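You operate a simulated robot arm through the tools that you are given. There is no shell and no other tool. Be economical: measure what you need, move in short steps, check, and stop when the job is done.

The job below is to be done with a simulated two-armed robot. You get a single attempt, and the scene is never put back.

## Task
Take the purple tin on the deck of the green trolley and put it away on the store shelf three. Take the blue sponge and put it on the slats of the dry shelf. Take the blue tin from the packing bench and leave it on the blue sign there. Take the white tile from the packing bench and leave it on the deck of the green trolley. Put the purple tag from the packing bench in the blue sagger there. Put the clear jug on the packing bench away on the store shelf four. Open the green drawer, put the green block from the top of the unload bench in the inside of the green drawer and shut the drawer again. Do these in any order. Set down upright: blue tin, clear jug, green block.

It is judged by the outcome, as a careful person would: the job done as asked, and still so three seconds after it is handed in. It fails if anything else is knocked over, pushed out of place, dropped, spilled or broken.

## Robot
Two 7-joint arms with fingered hands on one trunk, on a base that drives. Base frame: it is fixed to the floor where the robot stands at the start and does not move with it; the origin is under the middle of the robot, x ahead of it, y to its left, z up; the surface under the hand at the start is at about z = 770. Readings come in mm, degrees, newtons and seconds.
The left shoulder is at the start at [70, 145, 987], the right one opposite. With the tool pointing down near the work surface each hand reaches from about 440 to 800 mm from the robot's upright axis, wherever it stands, measured 20 degrees to its own side. Places, roughly: blue sagger (25x20x6 cm) [900, -2900, 900]; blue sign [1000, -2750, 750]; blue sponge (10x6x4 cm) [1100, -2200, 900]; blue tin (7x7x9 cm) [900, -2300, 900]; clear jug [1000, -3500, 1000]; deck of the green trolley [500, 0, 800]; green block (3x5x7 cm) [3200, -3200, 900]; green drawer [3200, -6000, 700]; inside of the green drawer [3300, -6000, 700]; purple tag [500, -2500, 1000]; purple tin [500, 250, 750]; slats of the dry shelf [3200, -5800, 900]; store shelf four [1200, 200, 1300]; store shelf three [1200, 200, 800]; white tile (5x5x1 cm) [500, -2300, 900]. Payload 3.5 kg a hand.
Tool frame (each hand has its own): the origin (TCP) lies between the finger pads and is the grasp point; the fingertips stand 25 mm ahead of it; z points along the fingers, y is the line along which they close. The gripper opens to 88 mm. The gripper's body begins 29 mm behind the TCP. The gripper is a hand of 4 fingers: y runs from the thumb to the fingers, the wrist lies at [-13, -97, -162] in the tool frame.
Orientation is told as [roll, pitch, yaw] about the base's x, y, z axes, in that order, counted from this pose: with the fingers straight down and the wrist toward the robot, the tool's x, y and z point along [0, 1, 0], [1, 0, 0] and [0, 0, -1] of the base frame.

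## Interface
- The arms move only by the tool apply_moves. It takes "left_steps", "right_steps" or both (then of equal length, played together; a hand with none holds still); each is a list of rows, each an object (a shift or turn left out is 0) with "delta_pos": the shift along the tool's x, y, z in mm, a list of three; "rotation": the turn, a rotation vector about the tool's x, y, z in degrees, a list of three. In form: [{"delta_pos": [dx, dy, dz], "rotation": [rx, ry, rz]}, ...]. A call has 1 to 8 rows; each row shifts and turns the commanded pose from where the row before left it, along the tool's axes as they then stand. Rows are played at 5 a second. More than 50 mm and 8.6 degrees between two rows, and nothing of the call is played. Where a pose cannot be reached the arm comes as near as it can. A force on the tool above 40 N (or 10 N above the force at the start of the call, whichever is more), or a blocked arm, ends the call early, and 0.2 s more pass. In this call time passes only in rows, and 0.2 s behind the last. It gives the time, the measured TCP pose, the force on the tool (base axes), the opening and the grip force at its end, in the units of the frame above (readings bear some noise), with the torque about the TCP (base axes, N m) and any sound that the robot's microphone picked up, and new pictures: "pictures" is both (left out), scene, wrist or none (wrist: the cameras of the hands that moved).
- Cameras (640 x 400 px; columns grow to the right, rows downward): "scene" is now at [134.3, -4, 1295.2]; the picture's right is [-0.07, -1.00, 0.00], its down [-0.67, 0.05, -0.74] and it looks along [0.74, -0.05, -0.68] (base axes); focal length 272 px, centre (320, 200). "left" rides on the left gripper at [-64, -83, -98] in its tool frame; the picture's right is [-0.62, -0.37, 0.69], its down [0.71, -0.63, 0.30] and it looks along [0.32, 0.68, 0.65] (tool axes); focal length 265 px, centre (320, 200). "right" rides on the right gripper at [64, -83, -98] in its tool frame; the picture's right is [-0.62, 0.37, -0.69], its down [-0.71, -0.63, 0.30] and it looks along [-0.32, 0.68, 0.65] (tool axes); focal length 265 px, centre (320, 200). There is no depth. A picture from a camera that has moved, and an enlarged one, comes with that camera's place and axes in the base frame and with its lens.
- lift_body(by): slides the trunk up (or, below 0, down) by that many mm; the arms and the scene camera ride with it, the base frame stays. It gives what a move gives, with no picture.
- base_move(legs): drives the robot by 1 to 6 legs, each [ahead, left, turn to the left] in mm, mm and degrees, along the robot's own axes; the way and the turn of a leg run together, so that a leg with both is an arc; at most 1500 mm and 180 degrees a leg. The arms and the cameras ride along, it lands a little off, and it stops where it bumps. It gives what a move gives, and a new picture of the scene camera.
- finger_targets(index, middle, ring, thumb_bend, thumb_turn, hand): sets how far each is bent, from 0 (flat) to 1 (curled in); at 0.3 the hand is open as for a grip, at 0.7 the pads meet at the TCP. One left out holds its place. A second passes; each finger stops where it meets its share of the squeeze, and holds until it gets a number again. It is the only way to open and close the hand. It gives what a move gives, with no picture; readings hold the bend of each and the force on the fingers (four entries, about 0 where the hand has none), thumb and palm. thumb_turn goes from beside the hand (0) to across from the fingers (1), as for a grip.
- turn_head(pan, tilt): turns the head with the scene camera to pan (to the left, within 86 degrees either way) and tilt (down, from -29 to 69), counted from straight ahead of the robot. It gives what a move gives, and a new picture of the scene camera.
- close_up(camera, box): a new picture of the part [left, top, right, bottom] of that camera's present view, enlarged. The clock stands still meanwhile.
- finish_job(): hands the job in; it is judged then, once.

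Go step by step. Nothing tells you exact positions but the pictures and the camera data: compare them with the known pose of the tool, close in by small moves and look again before you grip or let go. The budget is 483 turns and 360 pictures, counting those below and the enlarged ones. Unless the task says otherwise, let go and move clear before handing in, and close with one line.

The tools are called as name(argument=value, ...) on one line, values as JSON. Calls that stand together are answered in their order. apply_moves: Moves the arms, as the interface text tells. Its arguments: {"type":"object","properties":{"left_steps":{"type":"array"},"right_steps":{"type":"array"},"pictures":{"type":"string","enum":["both","scene","wrist","none"]}},"required":[]} The other tools are called the same way: lift_body (by) slides the trunk up or down; finger_targets (index, middle, ring, thumb_bend, thumb_turn, hand) moves the fingers one by one; base_move (legs) drives the base; turn_head (pan, tilt) turns the head that bears the scene camera; close_up (camera, box) takes an enlarged picture of a part of a camera's view; finish_job () hands the job in.

At the start:

```text
time_s: 0.0
left_tool_pos: [407.6, 280.4, 932.3]
left_tool_rot: [0.0, 0.0, 0.0]
left_wrist_force: [0.4, -0.3, 0.4]
left_moment: [0.0, -0.02, 0.01]
left_width: 87.6
left_gripper_force: 0.0
left_shape: jaw
left_bend: [0.3, 0.3, 0.3, 0.3, 0.98]
left_finger forces: [0.0, 0.0, 0.0, 0.0, 0.1, 0.1]
right_tool_pos: [543.7, -143.3, 1061.2]
right_tool_rot: [0.0, -0.1, 0.0]
right_wrist_force: [-1.1, -0.2, -0.4]
right_moment: [0.0, -0.03, -0.01]
right_width: 87.6
right_gripper_force: 0.0
right_shape: jaw
right_bend: [0.3, 0.3, 0.3, 0.3, 0.98]
right_finger forces: [0.0, 0.1, 0.0, 0.0, 0.0, 0.1]
trunk travel left (down, up): [-550.0, 290.0]
robot x, y, heading: [2.9, 2.3, 0.1]
head pan, tilt: [-3.9, 42.5]
```

scene: 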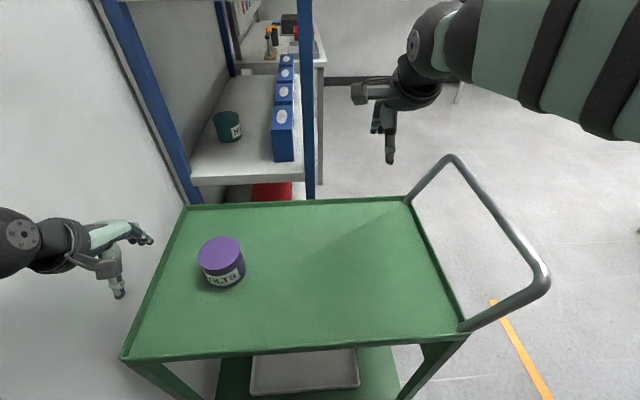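
right: 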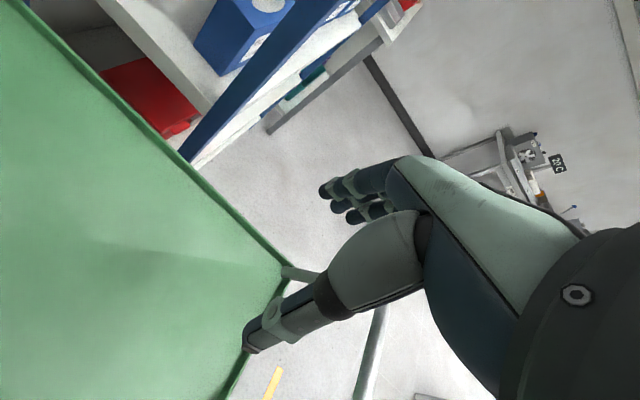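
left: 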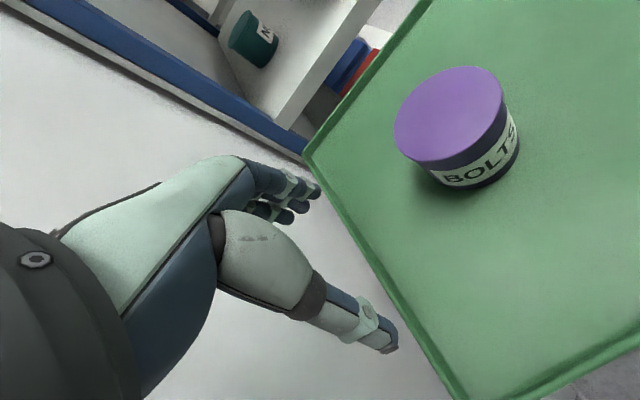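

I see the purple tin on the green trolley at about [490,190,800], and the store shelf behind the trolley. I'll look around with the head before touching anything.

turn_head(pan=10, tilt=5)

turn_head(pan=-60, tilt=20)

```text
time_s: 1.0
left_tool_pos: [408.9, 280.3, 932.2]
left_tool_rot: [0.0, 0.1, 0.0]
left_wrist_force: [1.3, 0.7, 0.1]
left_moment: [0.0, 0.0, 0.01]
left_width: 87.9
left_gripper_force: 0.1
left_shape: jaw
left_bend: [0.3, 0.3, 0.3, 0.3, 0.98]
left_finger forces: [0.0, 0.1, 0.0, 0.1, 0.1, 0.0]
right_tool_pos: [540.7, -142.0, 1062.2]
right_tool_rot: [0.0, 0.0, 0.0]
right_wrist_force: [1.4, -0.5, -0.1]
right_moment: [-0.02, 0.01, -0.04]
right_width: 87.5
right_gripper_force: 0.1
right_shape: jaw
right_bend: [0.3, 0.3, 0.3, 0.3, 0.98]
right_finger forces: [0.0, 0.0, 0.0, 0.0, 0.0, 0.0]
trunk travel left (down, up): [-550.0, 290.0]
robot x, y, heading: [-1.9, 3.2, 0.2]
head pan, tilt: [10.0, 5.0]
camera scene: at [141.8, 17.5, 1354.5], right [0.17, -0.98, 0.0], down [-0.09, -0.02, -1.0], along [0.98, 0.17, -0.09], focal length 272 px, centre (320, 200)
```

scene: 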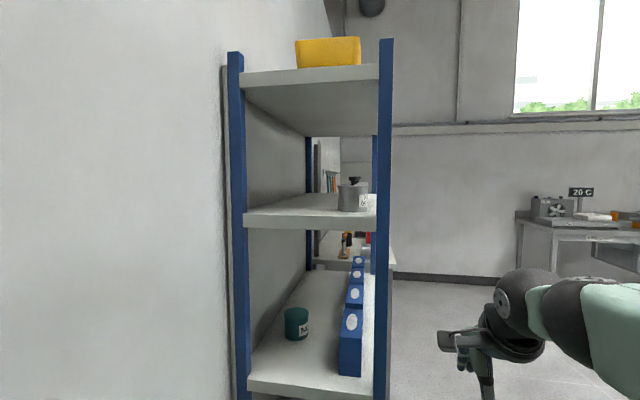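

```text
time_s: 2.5
left_tool_pos: [409.1, 280.5, 930.4]
left_tool_rot: [0.1, 0.1, -0.1]
left_wrist_force: [-0.1, 0.6, 0.1]
left_moment: [0.01, 0.03, 0.0]
left_width: 87.7
left_gripper_force: 0.2
left_shape: jaw
left_bend: [0.3, 0.3, 0.3, 0.3, 0.98]
left_finger forces: [0.0, 0.0, 0.0, 0.0, 0.0, 0.0]
right_tool_pos: [543.2, -142.5, 1061.9]
right_tool_rot: [-0.1, -0.1, 0.0]
right_wrist_force: [-0.3, -0.1, -0.3]
right_moment: [-0.01, -0.03, 0.0]
right_width: 87.3
right_gripper_force: 0.2
right_shape: jaw
right_bend: [0.3, 0.3, 0.3, 0.3, 0.98]
right_finger forces: [0.1, 0.0, 0.0, 0.1, 0.1, 0.0]
trunk travel left (down, up): [-550.0, 290.0]
robot x, y, heading: [-1.7, -3.9, -0.1]
head pan, tilt: [-60.0, 20.0]
camera scene: at [97.9, -79.0, 1330.3], right [-0.87, -0.5, 0.0], down [-0.17, 0.3, -0.94], along [0.47, -0.81, -0.34], focal length 272 px, centre (320, 200)
```

scene: 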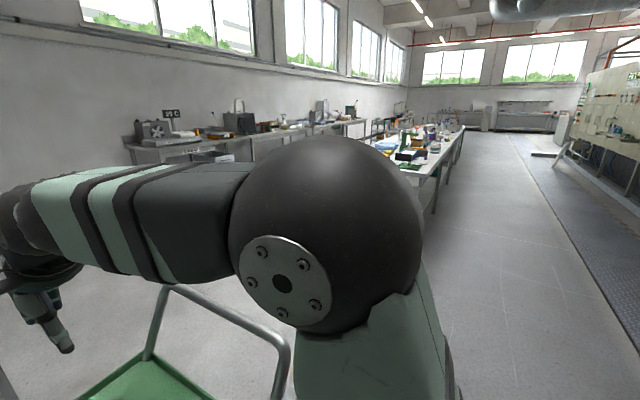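

The rack stands end-on behind the trolley, with shelf three at low level and shelf four above it. Next I measure the tin with an enlarged view.

turn_head(pan=15, tilt=45)

close_up(camera="left", box=[360, 40, 560, 200])

close_up(camera="scene", box=[220, 180, 420, 320])

```text
time_s: 3.9
left_tool_pos: [408.8, 280.4, 931.0]
left_tool_rot: [0.0, 0.1, 0.0]
left_wrist_force: [0.7, 0.4, -0.3]
left_moment: [-0.02, 0.0, 0.02]
left_width: 87.8
left_gripper_force: 0.1
left_shape: jaw
left_bend: [0.3, 0.3, 0.3, 0.3, 0.98]
left_finger forces: [0.0, 0.0, 0.0, 0.1, 0.0, 0.1]
right_tool_pos: [541.7, -142.9, 1061.4]
right_tool_rot: [0.0, -0.1, 0.1]
right_wrist_force: [-0.4, -0.4, -0.2]
right_moment: [-0.02, 0.0, 0.0]
right_width: 87.6
right_gripper_force: 0.1
right_shape: jaw
right_bend: [0.3, 0.3, 0.3, 0.3, 0.98]
right_finger forces: [0.0, 0.0, 0.0, 0.0, 0.1, 0.1]
trunk travel left (down, up): [-550.0, 290.0]
robot x, y, heading: [0.2, -2.8, -0.1]
head pan, tilt: [15.0, 45.0]
camera scene: at [129.9, 22.6, 1291.6], right [0.26, -0.97, 0.0], down [-0.68, -0.18, -0.71], along [0.68, 0.18, -0.71], focal length 272 px, centre (320, 200)
```

scene: 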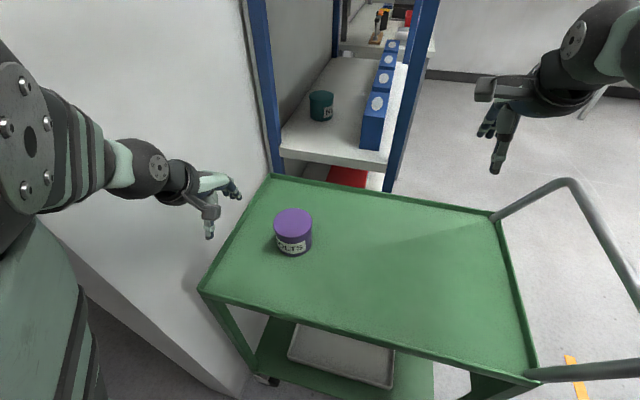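

```text
2.50 times, centred on (460, 120) of left
camera zoom: at [324.6, 215.4, 1030.1], right [-0.37, -0.62, -0.69], down [-0.63, 0.71, -0.3], along [0.68, 0.32, -0.65], focal length 664 px, centre (-30, 400)
```

zoom: 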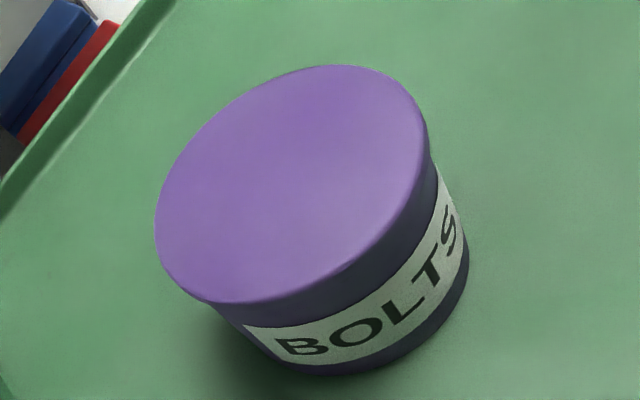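

```text
2.86 times, centred on (320, 250) of scene
camera zoom: at [129.9, 22.6, 1291.6], right [0.26, -0.97, 0.0], down [-0.68, -0.18, -0.71], along [0.68, 0.18, -0.71], focal length 777 px, centre (320, 57)
```

zoom: 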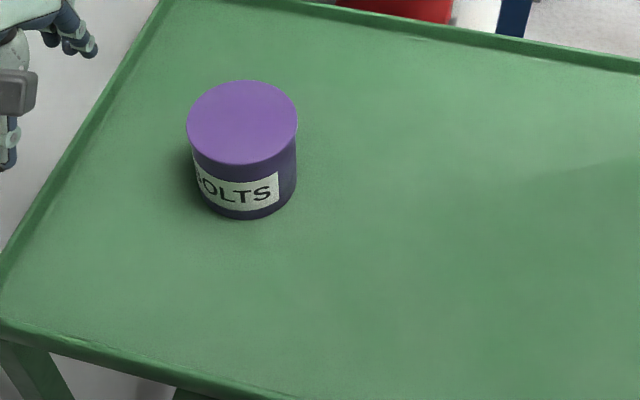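

The tin lid is at about [470,172,850], roughly 80 mm across, so it fits within the 88 mm opening. I'll bring the left hand above it and open the fingers a little wider.

finger_targets(hand="left", index=0.2, middle=0.2, ring=0.2, thumb_bend=0.2)

apply_moves(left_steps=[{"delta_pos": [-36, 20, 0]}, {"delta_pos": [-36, 20, 0]}, {"delta_pos": [-36, 21, 0]}, {"delta_pos": [0, 0, 0]}])

```text
time_s: 4.9
left_tool_pos: [408.9, 279.5, 932.4]
left_tool_rot: [0.0, 0.1, -0.1]
left_wrist_force: [-0.4, -0.3, 0.0]
left_moment: [0.02, -0.03, 0.01]
left_width: 103.3
left_gripper_force: 0.1
left_shape: fingers
left_bend: [0.2, 0.2, 0.2, 0.2, 0.98]
left_finger forces: [0.1, 0.0, 0.0, 0.1, 0.0, 0.0]
right_tool_pos: [542.3, -143.6, 1062.4]
right_tool_rot: [0.0, 0.0, 0.1]
right_wrist_force: [-0.2, 0.2, -1.3]
right_moment: [0.0, -0.05, 0.02]
right_width: 87.9
right_gripper_force: 0.0
right_shape: jaw
right_bend: [0.3, 0.3, 0.3, 0.3, 0.98]
right_finger forces: [0.1, 0.0, 0.0, 0.0, 0.0, 0.1]
trunk travel left (down, up): [-550.0, 290.0]
robot x, y, heading: [0.6, 0.2, 0.0]
head pan, tilt: [15.0, 45.0]
```

```text
time_s: 5.9
left_tool_pos: [469.3, 176.1, 931.1]
left_tool_rot: [-1.1, 0.0, 0.3]
left_wrist_force: [0.4, 0.1, 0.3]
left_moment: [0.02, 0.0, -0.03]
left_width: 103.3
left_gripper_force: 0.0
left_shape: fingers
left_bend: [0.2, 0.2, 0.2, 0.2, 0.98]
left_finger forces: [0.1, 0.0, 0.0, 0.1, 0.1, 0.0]
left hand out of reach, approached as far as the arm can: row 2
right_tool_pos: [542.0, -143.0, 1063.1]
right_tool_rot: [-0.1, 0.0, 0.0]
right_wrist_force: [0.1, 0.4, -0.2]
right_moment: [-0.03, -0.01, -0.04]
right_width: 87.5
right_gripper_force: 0.1
right_shape: jaw
right_bend: [0.3, 0.3, 0.3, 0.3, 0.98]
right_finger forces: [0.1, 0.0, 0.0, 0.0, 0.1, 0.1]
trunk travel left (down, up): [-550.0, 290.0]
robot x, y, heading: [0.5, 1.1, 0.1]
head pan, tilt: [15.0, 45.0]
camera scene: at [129.6, 23.0, 1291.6], right [0.26, -0.97, 0.0], down [-0.68, -0.18, -0.71], along [0.68, 0.18, -0.71], focal length 272 px, centre (320, 200)
camera left: at [385.6, 112.3, 1029.6], right [-0.37, -0.63, -0.68], down [-0.63, 0.71, -0.32], along [0.68, 0.32, -0.66], focal length 265 px, centre (320, 200)
```

scene: 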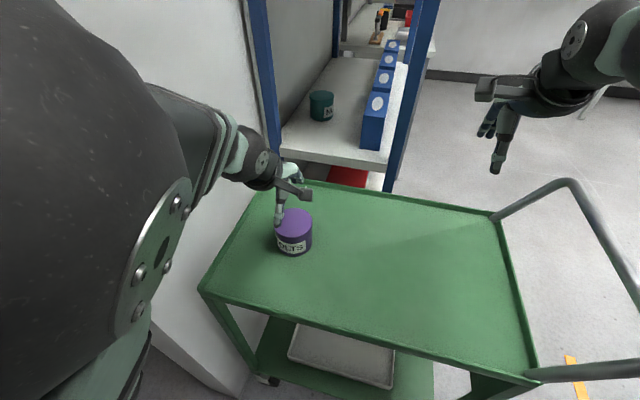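
left: 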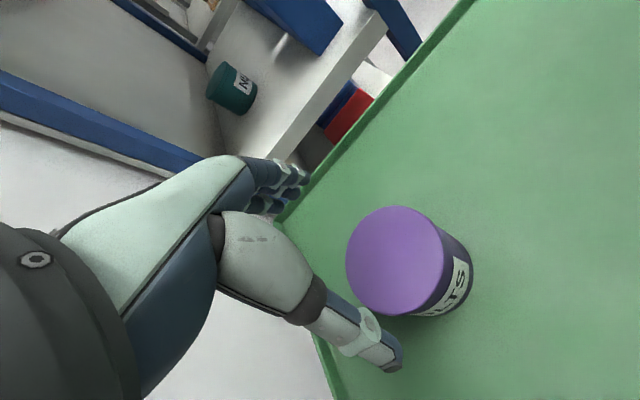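

The lid is right under the hand, at about [469,172,850]. I'll lower in steps.

apply_moves(left_steps=[{"delta_pos": [-2, 0, 30]}, {"delta_pos": [0, 0, 30]}, {"delta_pos": [0, 0, 20]}, {"delta_pos": [0, 0, 0]}])

```text
time_s: 6.9
left_tool_pos: [471.1, 172.2, 850.0]
left_tool_rot: [0.1, -0.1, 0.0]
left_wrist_force: [0.8, 0.6, -0.4]
left_moment: [0.01, 0.0, -0.02]
left_width: 103.3
left_gripper_force: 0.1
left_shape: fingers
left_bend: [0.2, 0.2, 0.2, 0.2, 0.98]
left_finger forces: [0.1, 0.0, 0.0, 0.0, 0.1, 0.1]
right_tool_pos: [541.9, -143.7, 1061.9]
right_tool_rot: [0.1, -0.1, 0.0]
right_wrist_force: [0.3, 0.7, -0.5]
right_moment: [0.0, -0.02, -0.01]
right_width: 87.6
right_gripper_force: 0.1
right_shape: jaw
right_bend: [0.3, 0.3, 0.3, 0.3, 0.98]
right_finger forces: [0.1, 0.0, 0.1, 0.1, 0.1, 0.0]
trunk travel left (down, up): [-550.0, 290.0]
robot x, y, heading: [-1.7, -2.9, -0.1]
head pan, tilt: [15.0, 45.0]
camera scene: at [129.7, 22.6, 1291.6], right [0.26, -0.97, 0.0], down [-0.68, -0.18, -0.71], along [0.68, 0.18, -0.71], focal length 272 px, centre (320, 200)
camera left: at [385.9, 107.3, 947.8], right [-0.37, -0.62, -0.69], down [-0.63, 0.71, -0.3], along [0.68, 0.32, -0.65], focal length 265 px, centre (320, 200)
```

scene: 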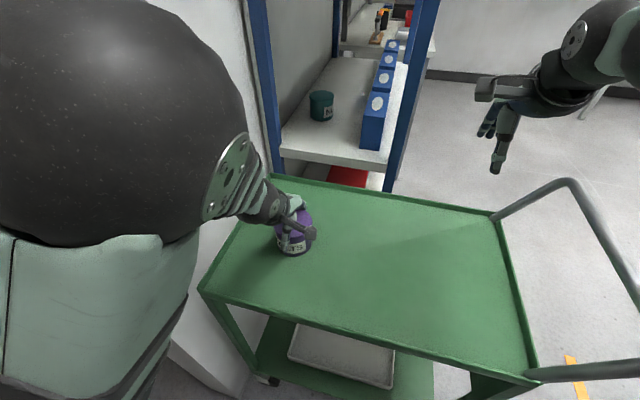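
left: 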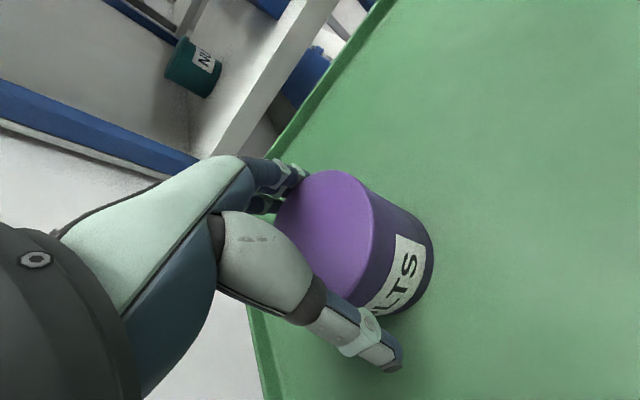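

The thumb and fingers straddle the tin. I'll go down a bit further and close.

apply_moves(left_steps=[{"delta_pos": [0, 0, 17]}, {"delta_pos": [0, 0, 0]}], pictures="wrist")

finger_targets(hand="left", index=0.7, middle=0.7, ring=0.7, thumb_bend=0.7)

```text
time_s: 7.5
left_tool_pos: [471.0, 171.0, 833.8]
left_tool_rot: [0.0, -0.3, 0.0]
left_wrist_force: [2.4, -1.5, 6.1]
left_moment: [-0.03, -0.28, -0.02]
left_width: 107.6
left_gripper_force: 3.5
left_shape: fingers
left_bend: [0.17, 0.2, 0.2, 0.2, 0.98]
left_finger forces: [6.9, 0.1, 0.1, 0.0, 0.1, 0.1]
right_tool_pos: [541.6, -142.8, 1061.8]
right_tool_rot: [0.1, 0.0, 0.0]
right_wrist_force: [-0.2, 0.7, 0.4]
right_moment: [-0.02, -0.03, -0.03]
right_width: 87.8
right_gripper_force: 0.0
right_shape: jaw
right_bend: [0.3, 0.3, 0.3, 0.3, 0.98]
right_finger forces: [0.0, 0.0, 0.1, 0.0, 0.0, 0.1]
trunk travel left (down, up): [-550.0, 290.0]
robot x, y, heading: [1.5, -1.1, 0.1]
head pan, tilt: [15.0, 45.0]
camera left: at [386.5, 106.1, 932.0], right [-0.37, -0.62, -0.69], down [-0.63, 0.72, -0.31], along [0.69, 0.32, -0.65], focal length 265 px, centre (320, 200)
```

left: 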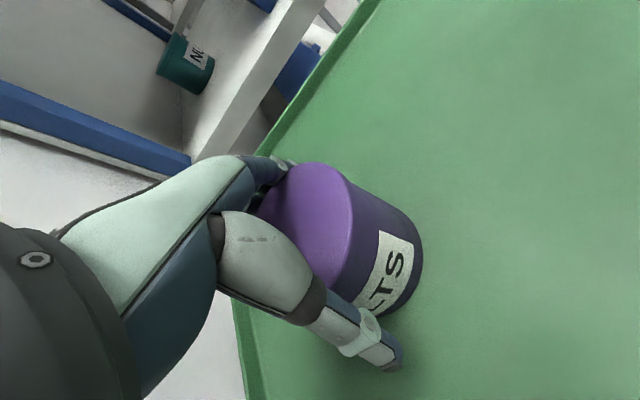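

```text
time_s: 8.5
left_tool_pos: [470.3, 171.1, 834.8]
left_tool_rot: [0.1, -0.3, -0.1]
left_wrist_force: [3.5, -1.4, 20.4]
left_moment: [0.12, -1.04, -0.02]
left_width: 79.0
left_gripper_force: 39.0
left_shape: fingers
left_bend: [0.21, 0.37, 0.39, 0.52, 0.93]
left_finger forces: [17.9, 10.7, 9.9, 0.1, 38.6, 0.0]
right_tool_pos: [540.6, -143.9, 1062.6]
right_tool_rot: [0.0, -0.1, 0.1]
right_wrist_force: [0.8, -0.7, 0.7]
right_moment: [0.01, 0.01, 0.01]
right_width: 87.4
right_gripper_force: 0.0
right_shape: jaw
right_bend: [0.3, 0.3, 0.3, 0.3, 0.98]
right_finger forces: [0.1, 0.0, 0.1, 0.1, 0.0, 0.0]
trunk travel left (down, up): [-550.0, 290.0]
robot x, y, heading: [-0.4, 1.9, 0.2]
head pan, tilt: [15.0, 45.0]
```

The index finger seems to rest on the lid edge. I'll open, rise slightly and look closer.

finger_targets(hand="left", index=0.15, middle=0.2, ring=0.2, thumb_bend=0.2)

apply_moves(left_steps=[{"delta_pos": [0, 0, -25]}, {"delta_pos": [0, 0, 0]}], pictures="none")

close_up(camera="left", box=[220, 120, 460, 380])

close_up(camera="scene", box=[240, 170, 360, 270])

```text
time_s: 9.5
left_tool_pos: [471.3, 171.3, 832.3]
left_tool_rot: [0.1, 0.0, 0.0]
left_wrist_force: [-0.3, 0.0, -0.1]
left_moment: [-0.01, -0.01, 0.0]
left_width: 109.1
left_gripper_force: 0.1
left_shape: fingers
left_bend: [0.15, 0.2, 0.2, 0.2, 0.97]
left_finger forces: [0.1, 0.0, 0.1, 0.0, 0.0, 0.0]
right_tool_pos: [542.4, -143.9, 1061.0]
right_tool_rot: [-0.1, 0.0, 0.0]
right_wrist_force: [-0.1, -0.3, -0.1]
right_moment: [0.0, 0.01, 0.02]
right_width: 87.4
right_gripper_force: 0.0
right_shape: jaw
right_bend: [0.3, 0.3, 0.3, 0.3, 0.98]
right_finger forces: [0.0, 0.0, 0.1, 0.1, 0.1, 0.1]
trunk travel left (down, up): [-550.0, 290.0]
robot x, y, heading: [-2.5, 0.3, 0.1]
head pan, tilt: [15.0, 45.0]
```

```text
time_s: 10.1
left_tool_pos: [472.3, 171.2, 858.1]
left_tool_rot: [-0.1, 0.0, 0.0]
left_wrist_force: [0.1, 0.4, 0.3]
left_moment: [-0.01, 0.02, 0.0]
left_width: 109.1
left_gripper_force: 0.1
left_shape: fingers
left_bend: [0.15, 0.2, 0.2, 0.2, 0.97]
left_finger forces: [0.0, 0.0, 0.1, 0.1, 0.0, 0.1]
right_tool_pos: [543.4, -143.1, 1061.0]
right_tool_rot: [0.0, 0.0, 0.0]
right_wrist_force: [1.0, -0.3, 0.8]
right_moment: [0.05, 0.01, 0.0]
right_width: 87.9
right_gripper_force: 0.0
right_shape: jaw
right_bend: [0.3, 0.3, 0.3, 0.3, 0.98]
right_finger forces: [0.1, 0.0, 0.0, 0.1, 0.0, 0.0]
trunk travel left (down, up): [-550.0, 290.0]
robot x, y, heading: [1.8, -0.7, -0.1]
head pan, tilt: [15.0, 45.0]
```

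```text
1.54 times, centred on (340, 250) of left
camera zoom: at [387.1, 106.0, 957.3], right [-0.37, -0.62, -0.69], down [-0.63, 0.71, -0.3], along [0.68, 0.32, -0.65], focal length 408 px, centre (289, 123)
```

zoom: 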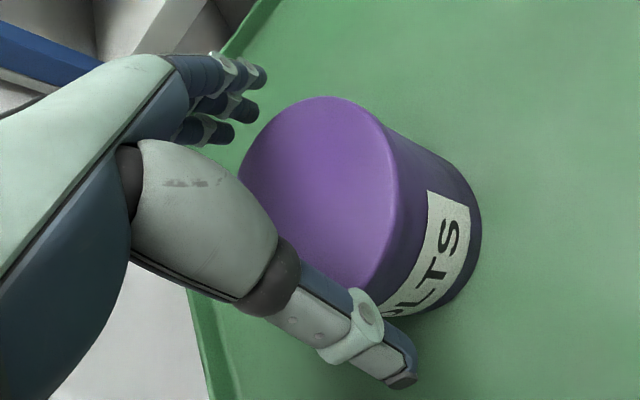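

```text
4.00 times, centred on (300, 220) of scene
camera zoom: at [130.6, 22.5, 1291.5], right [0.26, -0.97, 0.0], down [-0.68, -0.18, -0.71], along [0.68, 0.18, -0.71], focal length 1087 px, centre (400, 120)
```

zoom: 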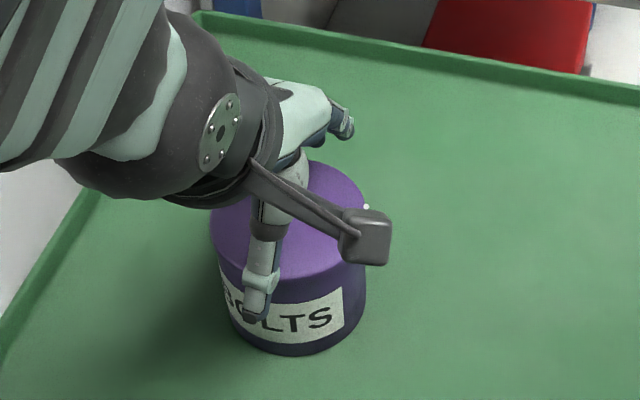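

The tin's centre is slightly toward the index side (about [466,164]). I'll shift the hand there, open a bit wider and lower again.

finger_targets(hand="left", index=0.12, middle=0.12, ring=0.12, thumb_bend=0.25)

apply_moves(left_steps=[{"delta_pos": [-7, -3, 0]}, {"delta_pos": [0, 0, 0]}, {"delta_pos": [0, 0, 24]}, {"delta_pos": [0, 0, 0]}], pictures="wrist")

finger_targets(hand="left", index=0.7, middle=0.7, ring=0.7, thumb_bend=0.7)

```text
time_s: 11.1
left_tool_pos: [470.8, 171.7, 858.4]
left_tool_rot: [0.0, 0.0, 0.0]
left_wrist_force: [-0.8, -0.1, 0.1]
left_moment: [-0.03, 0.0, -0.03]
left_width: 109.7
left_gripper_force: 0.1
left_shape: fingers
left_bend: [0.12, 0.12, 0.12, 0.25, 0.97]
left_finger forces: [0.1, 0.0, 0.1, 0.1, 0.0, 0.0]
right_tool_pos: [541.1, -142.3, 1061.4]
right_tool_rot: [0.0, -0.1, 0.0]
right_wrist_force: [-0.1, 0.6, 0.2]
right_moment: [0.01, -0.06, -0.02]
right_width: 87.5
right_gripper_force: 0.0
right_shape: jaw
right_bend: [0.3, 0.3, 0.3, 0.3, 0.98]
right_finger forces: [0.0, 0.0, 0.0, 0.0, 0.0, 0.0]
trunk travel left (down, up): [-550.0, 290.0]
robot x, y, heading: [1.1, -2.6, 0.4]
head pan, tilt: [15.0, 45.0]
```

```text
time_s: 12.1
left_tool_pos: [468.7, 165.1, 835.2]
left_tool_rot: [0.0, -0.2, 0.1]
left_wrist_force: [0.1, 0.1, -0.4]
left_moment: [0.02, 0.03, 0.02]
left_width: 109.6
left_gripper_force: 0.1
left_shape: fingers
left_bend: [0.12, 0.12, 0.12, 0.25, 0.97]
left_finger forces: [0.1, 0.0, 0.1, 0.1, 0.0, 0.0]
right_tool_pos: [541.2, -143.7, 1061.7]
right_tool_rot: [0.0, 0.0, -0.1]
right_wrist_force: [0.5, 0.0, 0.4]
right_moment: [0.02, 0.01, 0.01]
right_width: 87.5
right_gripper_force: 0.1
right_shape: jaw
right_bend: [0.3, 0.3, 0.3, 0.3, 0.98]
right_finger forces: [0.0, 0.0, 0.0, 0.0, 0.1, 0.1]
trunk travel left (down, up): [-550.0, 290.0]
robot x, y, heading: [0.5, 5.3, 0.0]
head pan, tilt: [15.0, 45.0]
camera left: at [383.7, 99.9, 933.3], right [-0.37, -0.62, -0.69], down [-0.63, 0.71, -0.3], along [0.68, 0.32, -0.65], focal length 265 px, centre (320, 200)
```

left: 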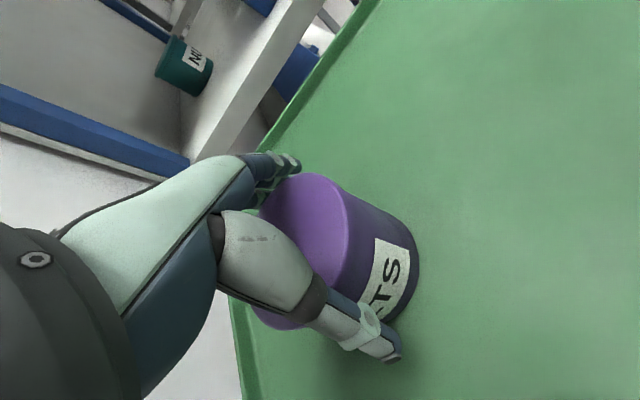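

```text
time_s: 13.1
left_tool_pos: [469.9, 164.2, 835.4]
left_tool_rot: [0.0, -0.2, 0.1]
left_wrist_force: [5.7, -2.0, 8.2]
left_moment: [0.18, -0.92, -0.21]
left_width: 74.6
left_gripper_force: 40.5
left_shape: fingers
left_bend: [0.23, 0.36, 0.36, 0.51, 0.93]
left_finger forces: [18.4, 10.3, 12.7, 0.0, 39.6, 0.0]
right_tool_pos: [542.0, -144.2, 1062.7]
right_tool_rot: [0.0, 0.0, -0.1]
right_wrist_force: [0.6, 0.8, -0.6]
right_moment: [-0.03, 0.0, 0.0]
right_width: 87.6
right_gripper_force: 0.0
right_shape: jaw
right_bend: [0.3, 0.3, 0.3, 0.3, 0.98]
right_finger forces: [0.0, 0.1, 0.0, 0.1, 0.0, 0.0]
trunk travel left (down, up): [-550.0, 290.0]
robot x, y, heading: [-0.8, 0.2, 0.1]
head pan, tilt: [15.0, 45.0]
```

Gripped with about 40 N. I'll lift a little and check.

apply_moves(left_steps=[{"delta_pos": [0, 0, -15]}, {"delta_pos": [0, 0, -25]}, {"delta_pos": [0, 0, -30]}, {"delta_pos": [0, 0, -30]}, {"delta_pos": [0, 0, 0]}])

```text
time_s: 14.3
left_tool_pos: [473.1, 167.0, 930.3]
left_tool_rot: [-1.1, 0.0, -0.1]
left_wrist_force: [-1.0, 1.0, -6.7]
left_moment: [-0.08, 0.04, 0.0]
left_width: 73.5
left_gripper_force: 38.0
left_shape: fingers
left_bend: [0.24, 0.37, 0.37, 0.51, 0.93]
left_finger forces: [14.7, 9.9, 11.9, 0.1, 39.9, 0.0]
left hand out of reach, approached as far as the arm can: row 4
right_tool_pos: [543.6, -141.9, 1061.2]
right_tool_rot: [-0.2, 0.2, 0.0]
right_wrist_force: [0.5, 0.7, 0.3]
right_moment: [-0.01, 0.01, -0.02]
right_width: 87.7
right_gripper_force: 0.1
right_shape: jaw
right_bend: [0.3, 0.3, 0.3, 0.3, 0.98]
right_finger forces: [0.0, 0.0, 0.0, 0.0, 0.0, 0.1]
trunk travel left (down, up): [-550.0, 290.0]
robot x, y, heading: [-3.6, 2.0, -0.1]
head pan, tilt: [15.0, 45.0]
camera scene: at [131.0, 24.5, 1291.4], right [0.26, -0.97, 0.0], down [-0.68, -0.18, -0.71], along [0.68, 0.18, -0.71], focal length 272 px, centre (320, 200)
camera left: at [389.2, 105.1, 1030.5], right [-0.37, -0.63, -0.68], down [-0.63, 0.71, -0.32], along [0.68, 0.31, -0.66], focal length 265 px, centre (320, 200)
```

scene: 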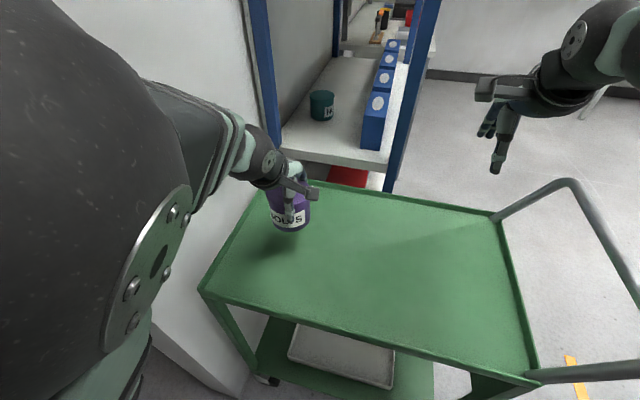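
left: 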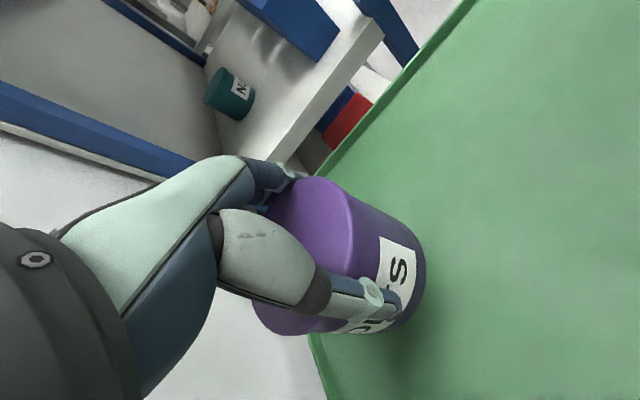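

The tin is held. Before driving I check behind and to the right.

turn_head(pan=-86, tilt=35)

turn_head(pan=86, tilt=35)

```text
time_s: 16.1
left_tool_pos: [473.7, 169.2, 929.9]
left_tool_rot: [-1.0, 0.2, 0.2]
left_wrist_force: [0.0, -0.4, -6.9]
left_moment: [-0.09, -0.02, -0.02]
left_width: 73.5
left_gripper_force: 38.0
left_shape: fingers
left_bend: [0.24, 0.37, 0.37, 0.51, 0.93]
left_finger forces: [14.7, 9.9, 11.9, 0.0, 40.0, 0.1]
right_tool_pos: [543.1, -142.9, 1061.4]
right_tool_rot: [0.0, 0.1, 0.0]
right_wrist_force: [0.4, 0.6, 0.1]
right_moment: [-0.02, -0.02, 0.04]
right_width: 87.8
right_gripper_force: 0.1
right_shape: jaw
right_bend: [0.3, 0.3, 0.3, 0.3, 0.98]
right_finger forces: [0.0, 0.0, 0.0, 0.0, 0.1, 0.1]
trunk travel left (down, up): [-550.0, 290.0]
robot x, y, heading: [2.0, -2.4, -0.0]
head pan, tilt: [-85.9, 35.0]
camera scene: at [58.5, -85.9, 1306.4], right [-1.0, -0.07, 0.0], down [-0.04, 0.57, -0.82], along [0.06, -0.82, -0.57], focal length 272 px, centre (320, 200)
```

scene: 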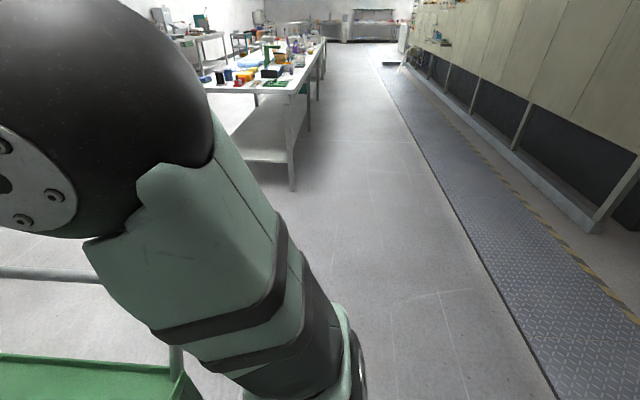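

```text
time_s: 18.7
left_tool_pos: [474.4, 168.3, 930.4]
left_tool_rot: [-0.9, 0.0, 0.1]
left_wrist_force: [0.0, -1.0, -6.7]
left_moment: [-0.02, 0.0, -0.02]
left_width: 73.4
left_gripper_force: 38.4
left_shape: fingers
left_bend: [0.24, 0.37, 0.37, 0.51, 0.93]
left_finger forces: [14.7, 9.9, 11.9, 0.0, 40.0, 0.1]
right_tool_pos: [543.5, -143.5, 1061.1]
right_tool_rot: [0.1, 0.1, 0.0]
right_wrist_force: [-0.2, 0.3, -0.1]
right_moment: [0.03, 0.0, -0.03]
right_width: 87.9
right_gripper_force: 0.1
right_shape: jaw
right_bend: [0.3, 0.3, 0.3, 0.3, 0.98]
right_finger forces: [0.1, 0.0, 0.0, 0.0, 0.0, 0.0]
trunk travel left (down, up): [-550.0, 290.0]
robot x, y, heading: [-1.5, 2.3, -0.1]
head pan, tilt: [85.9, 35.0]
camera scene: at [58.5, 89.8, 1306.3], right [1.0, -0.07, 0.0], down [-0.04, -0.57, -0.82], along [0.06, 0.82, -0.57], focal length 272 px, centre (320, 200)
```

scene: 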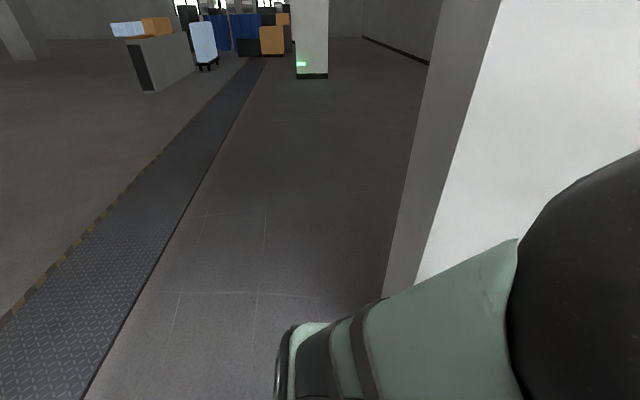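

Clear floor behind and to the right. I back off, strafe right past the trolley, and go forward alongside the rack, then turn to face it.

turn_head(pan=30, tilt=20)

base_move(legs=[[-350, 0, 0], [0, -1000, 0], [1350, 0, 0]])

```text
time_s: 19.9
left_tool_pos: [474.4, 168.5, 929.7]
left_tool_rot: [-1.0, 0.1, 0.1]
left_wrist_force: [0.2, -0.6, -6.8]
left_moment: [-0.05, -0.01, 0.0]
left_width: 73.4
left_gripper_force: 38.6
left_shape: fingers
left_bend: [0.24, 0.37, 0.37, 0.51, 0.93]
left_finger forces: [14.7, 9.9, 11.9, 0.1, 39.9, 0.0]
right_tool_pos: [544.0, -142.6, 1061.1]
right_tool_rot: [0.0, 0.1, 0.0]
right_wrist_force: [0.7, 0.2, -0.1]
right_moment: [0.02, 0.02, -0.03]
right_width: 87.4
right_gripper_force: 0.1
right_shape: jaw
right_bend: [0.3, 0.3, 0.3, 0.3, 0.98]
right_finger forces: [0.0, 0.0, 0.0, 0.1, 0.1, 0.1]
trunk travel left (down, up): [-550.0, 290.0]
robot x, y, heading: [0.2, 2.2, -0.2]
head pan, tilt: [30.0, 20.0]
camera scene: at [132.8, 48.6, 1330.1], right [0.5, -0.87, 0.0], down [-0.3, -0.17, -0.94], along [0.81, 0.47, -0.34], focal length 272 px, centre (320, 200)
```

scene: 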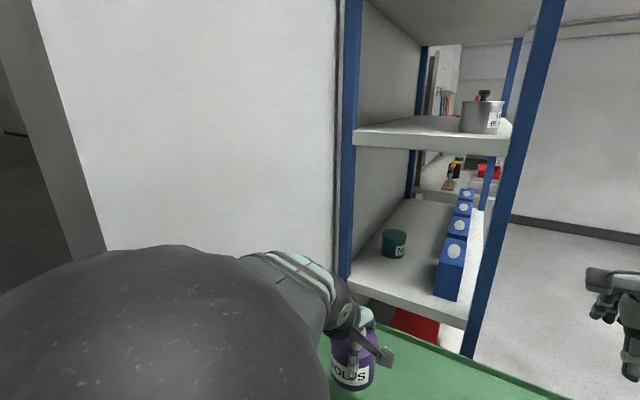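

```text
time_s: 33.3
left_tool_pos: [1453.0, -825.2, 930.0]
left_tool_rot: [-1.0, 0.1, 1.0]
left_wrist_force: [-0.1, 0.2, -7.0]
left_moment: [-0.06, 0.0, 0.0]
left_width: 73.3
left_gripper_force: 37.7
left_shape: fingers
left_bend: [0.24, 0.37, 0.37, 0.51, 0.93]
left_finger forces: [14.6, 9.9, 11.9, 0.1, 39.6, 0.0]
right_tool_pos: [1525.4, -1135.0, 1062.5]
right_tool_rot: [0.0, 0.1, 0.7]
right_wrist_force: [-0.1, -1.4, -0.3]
right_moment: [0.0, -0.01, 0.01]
right_width: 87.8
right_gripper_force: 0.0
right_shape: jaw
right_bend: [0.3, 0.3, 0.3, 0.3, 0.98]
right_finger forces: [0.0, 0.0, 0.0, 0.1, 0.0, 0.0]
trunk travel left (down, up): [-550.0, 290.0]
robot x, y, heading: [981.7, -1001.2, 0.7]
head pan, tilt: [30.0, 20.0]
camera scene: at [1113.3, -949.3, 1330.1], right [0.51, -0.86, 0.0], down [-0.29, -0.17, -0.94], along [0.81, 0.48, -0.34], focal length 272 px, centre (320, 200)
```

scene: 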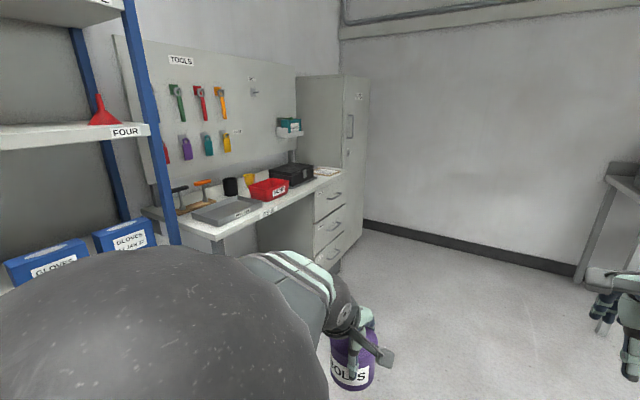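

Shelf FOUR is labelled on the long side. I turn to face the rack.

turn_head(pan=0, tilt=15)

base_move(legs=[[0, 0, 90]])

```text
time_s: 34.3
left_tool_pos: [1452.0, -824.4, 931.0]
left_tool_rot: [-1.2, 0.1, 1.0]
left_wrist_force: [0.6, -0.4, -7.3]
left_moment: [-0.03, 0.01, 0.02]
left_width: 73.5
left_gripper_force: 37.8
left_shape: fingers
left_bend: [0.24, 0.37, 0.37, 0.51, 0.93]
left_finger forces: [14.5, 9.9, 11.8, 0.0, 39.6, 0.0]
right_tool_pos: [1525.3, -1136.1, 1061.9]
right_tool_rot: [0.0, 0.1, 0.7]
right_wrist_force: [-0.2, -0.7, 0.2]
right_moment: [0.01, 0.01, 0.02]
right_width: 87.7
right_gripper_force: 0.0
right_shape: jaw
right_bend: [0.3, 0.3, 0.3, 0.3, 0.98]
right_finger forces: [0.0, 0.0, 0.0, 0.0, 0.0, 0.0]
trunk travel left (down, up): [-550.0, 290.0]
robot x, y, heading: [984.5, -1000.8, 0.8]
head pan, tilt: [0.0, 15.0]
camera scene: at [1126.6, -995.6, 1338.3], right [0.01, -1.0, 0.0], down [-0.26, 0.0, -0.97], along [0.97, 0.01, -0.26], focal length 272 px, centre (320, 200)
```

scene: 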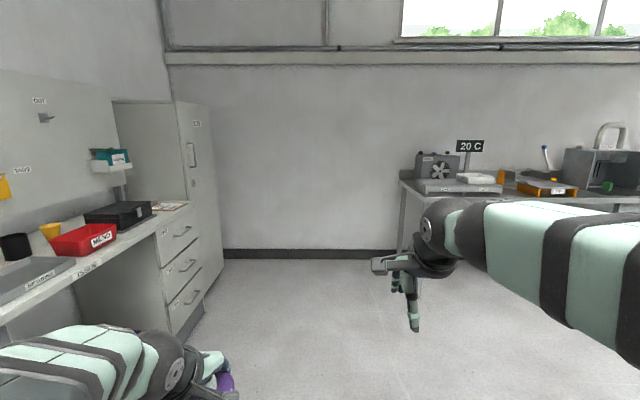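

```text
time_s: 38.5
left_tool_pos: [799.4, -531.3, 929.2]
left_tool_rot: [-1.0, 0.2, 91.7]
left_wrist_force: [0.0, 0.2, -6.6]
left_moment: [-0.03, -0.06, -0.02]
left_width: 72.9
left_gripper_force: 36.6
left_shape: fingers
left_bend: [0.24, 0.37, 0.38, 0.52, 0.93]
left_finger forces: [13.9, 9.7, 11.5, 0.0, 37.6, 0.0]
right_tool_pos: [1107.8, -453.1, 1060.3]
right_tool_rot: [0.0, 0.1, 91.6]
right_wrist_force: [-0.8, 0.4, 0.7]
right_moment: [0.0, -0.01, -0.01]
right_width: 87.7
right_gripper_force: 0.0
right_shape: jaw
right_bend: [0.3, 0.3, 0.3, 0.3, 0.98]
right_finger forces: [0.0, 0.0, 0.0, 0.1, 0.0, 0.0]
trunk travel left (down, up): [-550.0, 290.0]
robot x, y, heading: [981.3, -998.7, 91.5]
head pan, tilt: [0.0, 15.0]
camera scene: at [977.7, -853.3, 1338.3], right [1.0, 0.03, 0.0], down [0.01, -0.26, -0.97], along [-0.03, 0.97, -0.26], focal length 272 px, centre (320, 200)
```

scene: 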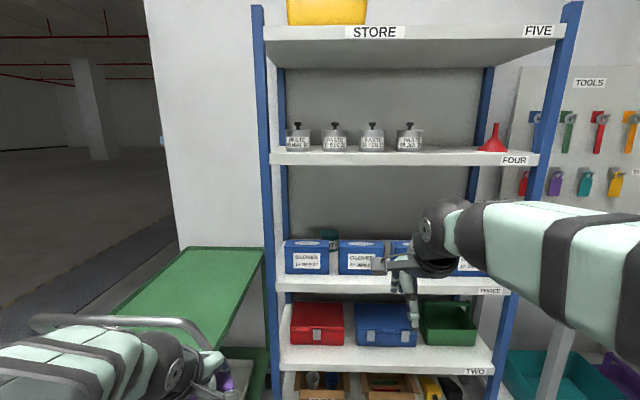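

The rack is at roughly x 800–1620, front y≈-25; shelf three's top is at z≈830 with a row of glove boxes at the front, so the tin must go behind them. I tuck the right arm to the side and look closely at shelf three.

apply_moves(right_steps=[{"delta_pos": [-38, -28, 0]}, {"delta_pos": [-38, -28, 0]}, {"delta_pos": [-38, -28, 0]}, {"delta_pos": [-38, -28, 0]}, {"delta_pos": [-35, -28, 0]}], pictures="none")

lift_body(by=150)

base_move(legs=[[250, -390, 0]])

```text
time_s: 39.7
left_tool_pos: [800.2, -530.4, 929.6]
left_tool_rot: [-1.2, 0.1, 91.8]
left_wrist_force: [-0.3, 0.3, -6.6]
left_moment: [-0.06, -0.07, -0.02]
left_width: 72.5
left_gripper_force: 36.5
left_shape: fingers
left_bend: [0.24, 0.37, 0.38, 0.52, 0.93]
left_finger forces: [14.0, 9.7, 11.6, 0.0, 37.7, 0.0]
right_tool_pos: [1289.7, -567.9, 1053.7]
right_tool_rot: [0.0, 0.2, 91.8]
right_wrist_force: [0.0, 0.5, -0.4]
right_moment: [-0.02, 0.0, -0.01]
right_width: 87.5
right_gripper_force: 0.1
right_shape: jaw
right_bend: [0.3, 0.3, 0.3, 0.3, 0.98]
right_finger forces: [0.0, 0.1, 0.1, 0.0, 0.1, 0.1]
right hand out of reach, approached as far as the arm can: row 5
trunk travel left (down, up): [-550.0, 290.0]
robot x, y, heading: [978.8, -997.3, 91.6]
head pan, tilt: [0.0, 15.0]
```

```text
time_s: 41.5
left_tool_pos: [800.2, -531.3, 1081.1]
left_tool_rot: [-1.2, 0.2, 91.8]
left_wrist_force: [0.4, -0.9, -7.0]
left_moment: [-0.03, -0.04, 0.01]
left_width: 72.8
left_gripper_force: 36.3
left_shape: fingers
left_bend: [0.24, 0.37, 0.38, 0.52, 0.93]
left_finger forces: [13.8, 9.7, 11.6, 0.0, 37.6, 0.1]
right_tool_pos: [1289.1, -567.1, 1202.7]
right_tool_rot: [0.0, 0.1, 91.6]
right_wrist_force: [-0.3, 0.1, 0.2]
right_moment: [-0.01, 0.01, -0.01]
right_width: 87.4
right_gripper_force: 0.1
right_shape: jaw
right_bend: [0.3, 0.3, 0.3, 0.3, 0.98]
right_finger forces: [0.0, 0.0, 0.0, 0.1, 0.0, 0.0]
trunk travel left (down, up): [-700.0, 140.0]
robot x, y, heading: [980.1, -1000.6, 91.6]
head pan, tilt: [0.0, 15.0]
```

```text
time_s: 44.2
left_tool_pos: [1171.1, -275.7, 1080.3]
left_tool_rot: [-1.2, 0.1, 92.2]
left_wrist_force: [-0.9, -0.2, -6.3]
left_moment: [0.0, -0.05, -0.02]
left_width: 72.8
left_gripper_force: 35.9
left_shape: fingers
left_bend: [0.24, 0.37, 0.38, 0.52, 0.93]
left_finger forces: [13.8, 9.7, 11.7, 0.0, 37.6, 0.1]
right_tool_pos: [1660.2, -306.8, 1204.4]
right_tool_rot: [-0.1, 0.0, 92.0]
right_wrist_force: [0.4, 0.2, 0.1]
right_moment: [-0.01, -0.03, -0.02]
right_width: 87.7
right_gripper_force: 0.0
right_shape: jaw
right_bend: [0.3, 0.3, 0.3, 0.3, 0.98]
right_finger forces: [0.0, 0.0, 0.1, 0.0, 0.0, 0.0]
trunk travel left (down, up): [-700.0, 140.0]
robot x, y, heading: [1356.9, -741.3, 92.0]
head pan, tilt: [0.0, 15.0]
camera scene: at [1350.9, -597.0, 1488.4], right [1.0, 0.03, 0.0], down [0.01, -0.26, -0.97], along [-0.03, 0.97, -0.26], focal length 272 px, centre (320, 200)
```

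scene: 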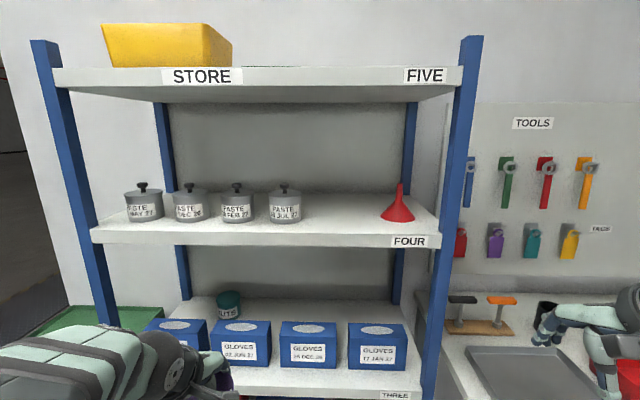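

Clear view now: four glove boxes line the front of shelf three with free room behind them. I'll extend the left hand and tilt it about 34° forward so that it can pass between the box tops and shelf four.

apply_moves(left_steps=[{"delta_pos": [0, 45, 0]}, {"delta_pos": [0, 45, 0]}, {"rotation": [-8.5, 0, 0]}, {"rotation": [-8.5, 0, 0]}, {"rotation": [-8.5, 0, 0]}, {"rotation": [-8.5, 0, 0]}, {"delta_pos": [0, 0, 0]}])

```text
time_s: 45.8
left_tool_pos: [1167.2, -184.7, 1078.9]
left_tool_rot: [-1.4, -33.8, 93.0]
left_wrist_force: [0.4, -0.6, -6.7]
left_moment: [-0.11, -0.06, 0.0]
left_width: 72.1
left_gripper_force: 36.3
left_shape: fingers
left_bend: [0.25, 0.38, 0.38, 0.52, 0.93]
left_finger forces: [13.0, 9.4, 11.2, 0.0, 39.8, 0.1]
right_tool_pos: [1662.0, -308.4, 1204.2]
right_tool_rot: [-0.1, 0.0, 92.0]
right_wrist_force: [-0.3, -0.7, -0.8]
right_moment: [-0.01, 0.01, 0.03]
right_width: 87.6
right_gripper_force: 0.1
right_shape: jaw
right_bend: [0.3, 0.3, 0.3, 0.3, 0.98]
right_finger forces: [0.0, 0.0, 0.0, 0.0, 0.1, 0.0]
trunk travel left (down, up): [-700.0, 140.0]
robot x, y, heading: [1353.6, -740.4, 92.1]
head pan, tilt: [0.0, 15.0]
camera scene: at [1351.7, -596.0, 1488.3], right [1.0, 0.03, 0.0], down [0.01, -0.26, -0.97], along [-0.03, 0.97, -0.26], focal length 272 px, centre (320, 200)
camera left: at [1235.2, -307.2, 1115.7], right [0.63, 0.1, -0.77], down [-0.69, -0.38, -0.62], along [-0.36, 0.92, -0.17], focal length 265 px, centre (320, 200)
```

scene: 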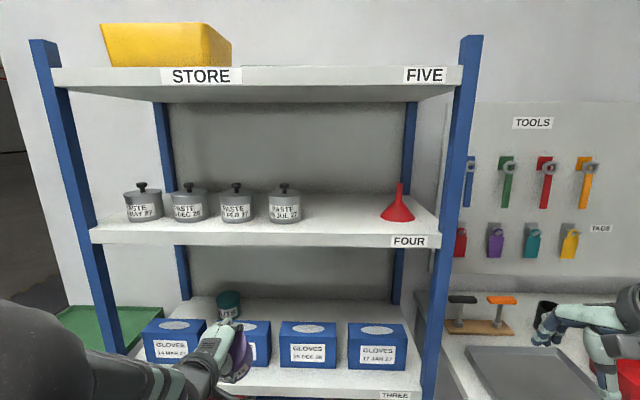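
left: 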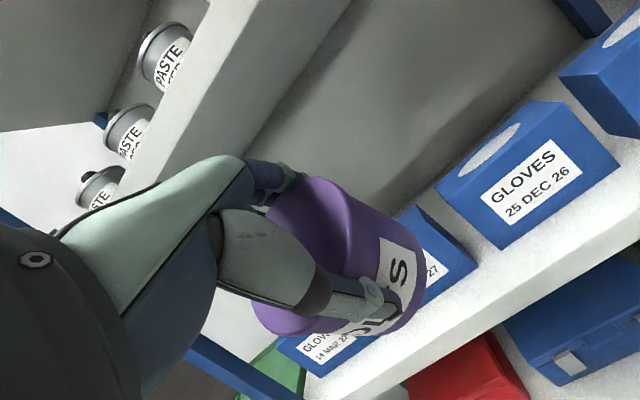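

The tilted hand fits in the gap; I lower the trunk 12 mm and drive forward, then look.

lift_body(by=-12)

base_move(legs=[[120, 0, 0]])

close_up(camera="left", box=[0, 0, 640, 400])

```text
time_s: 46.4
left_tool_pos: [1169.5, -184.0, 1067.3]
left_tool_rot: [-1.4, -33.9, 93.1]
left_wrist_force: [0.3, 0.3, -6.3]
left_moment: [-0.15, -0.03, 0.0]
left_width: 72.3
left_gripper_force: 36.7
left_shape: fingers
left_bend: [0.25, 0.38, 0.38, 0.52, 0.93]
left_finger forces: [13.1, 9.4, 11.2, 0.0, 39.7, 0.0]
right_tool_pos: [1661.9, -307.4, 1191.2]
right_tool_rot: [0.0, 0.1, 92.1]
right_wrist_force: [0.2, -0.1, 0.4]
right_moment: [0.03, -0.02, 0.03]
right_width: 87.4
right_gripper_force: 0.1
right_shape: jaw
right_bend: [0.3, 0.3, 0.3, 0.3, 0.98]
right_finger forces: [0.0, 0.1, 0.0, 0.0, 0.1, 0.1]
trunk travel left (down, up): [-688.0, 152.0]
robot x, y, heading: [1358.2, -742.7, 92.1]
head pan, tilt: [0.0, 15.0]
```

```text
time_s: 47.7
left_tool_pos: [1165.7, -65.3, 1068.5]
left_tool_rot: [-1.4, -33.8, 92.9]
left_wrist_force: [0.2, -0.7, -6.4]
left_moment: [-0.11, -0.06, 0.01]
left_width: 72.1
left_gripper_force: 37.1
left_shape: fingers
left_bend: [0.25, 0.38, 0.38, 0.52, 0.93]
left_finger forces: [13.0, 9.4, 11.3, 0.0, 39.9, 0.0]
right_tool_pos: [1657.0, -189.4, 1193.5]
right_tool_rot: [0.0, -0.1, 92.0]
right_wrist_force: [-0.1, 0.1, -1.4]
right_moment: [-0.02, 0.03, 0.02]
right_width: 87.6
right_gripper_force: 0.1
right_shape: jaw
right_bend: [0.3, 0.3, 0.3, 0.3, 0.98]
right_finger forces: [0.0, 0.1, 0.0, 0.0, 0.1, 0.0]
trunk travel left (down, up): [-688.0, 152.0]
robot x, y, heading: [1349.7, -621.2, 92.2]
head pan, tilt: [0.0, 15.0]
camera scene: at [1347.9, -476.8, 1476.5], right [1.0, 0.03, 0.0], down [0.01, -0.26, -0.97], along [-0.03, 0.97, -0.26], focal length 272 px, centre (320, 200)
```

scene: 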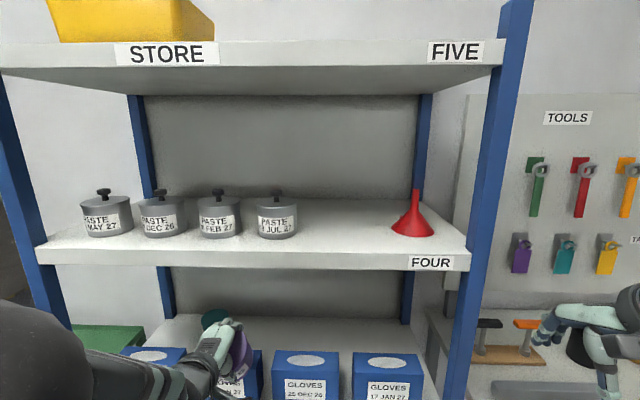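

```text
1.00 times, centred on (320, 200) of left (not enlarged: the box is as wide or as high as the picture)
camera zoom: at [1231.5, -187.3, 1104.6], right [0.63, 0.1, -0.77], down [-0.69, -0.38, -0.62], along [-0.36, 0.92, -0.17], focal length 265 px, centre (320, 200)
```

zoom: 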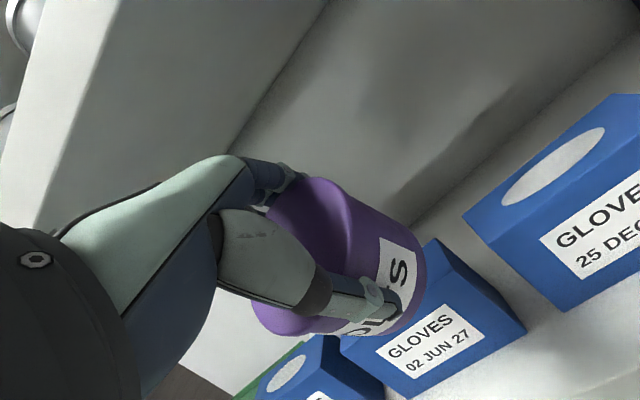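

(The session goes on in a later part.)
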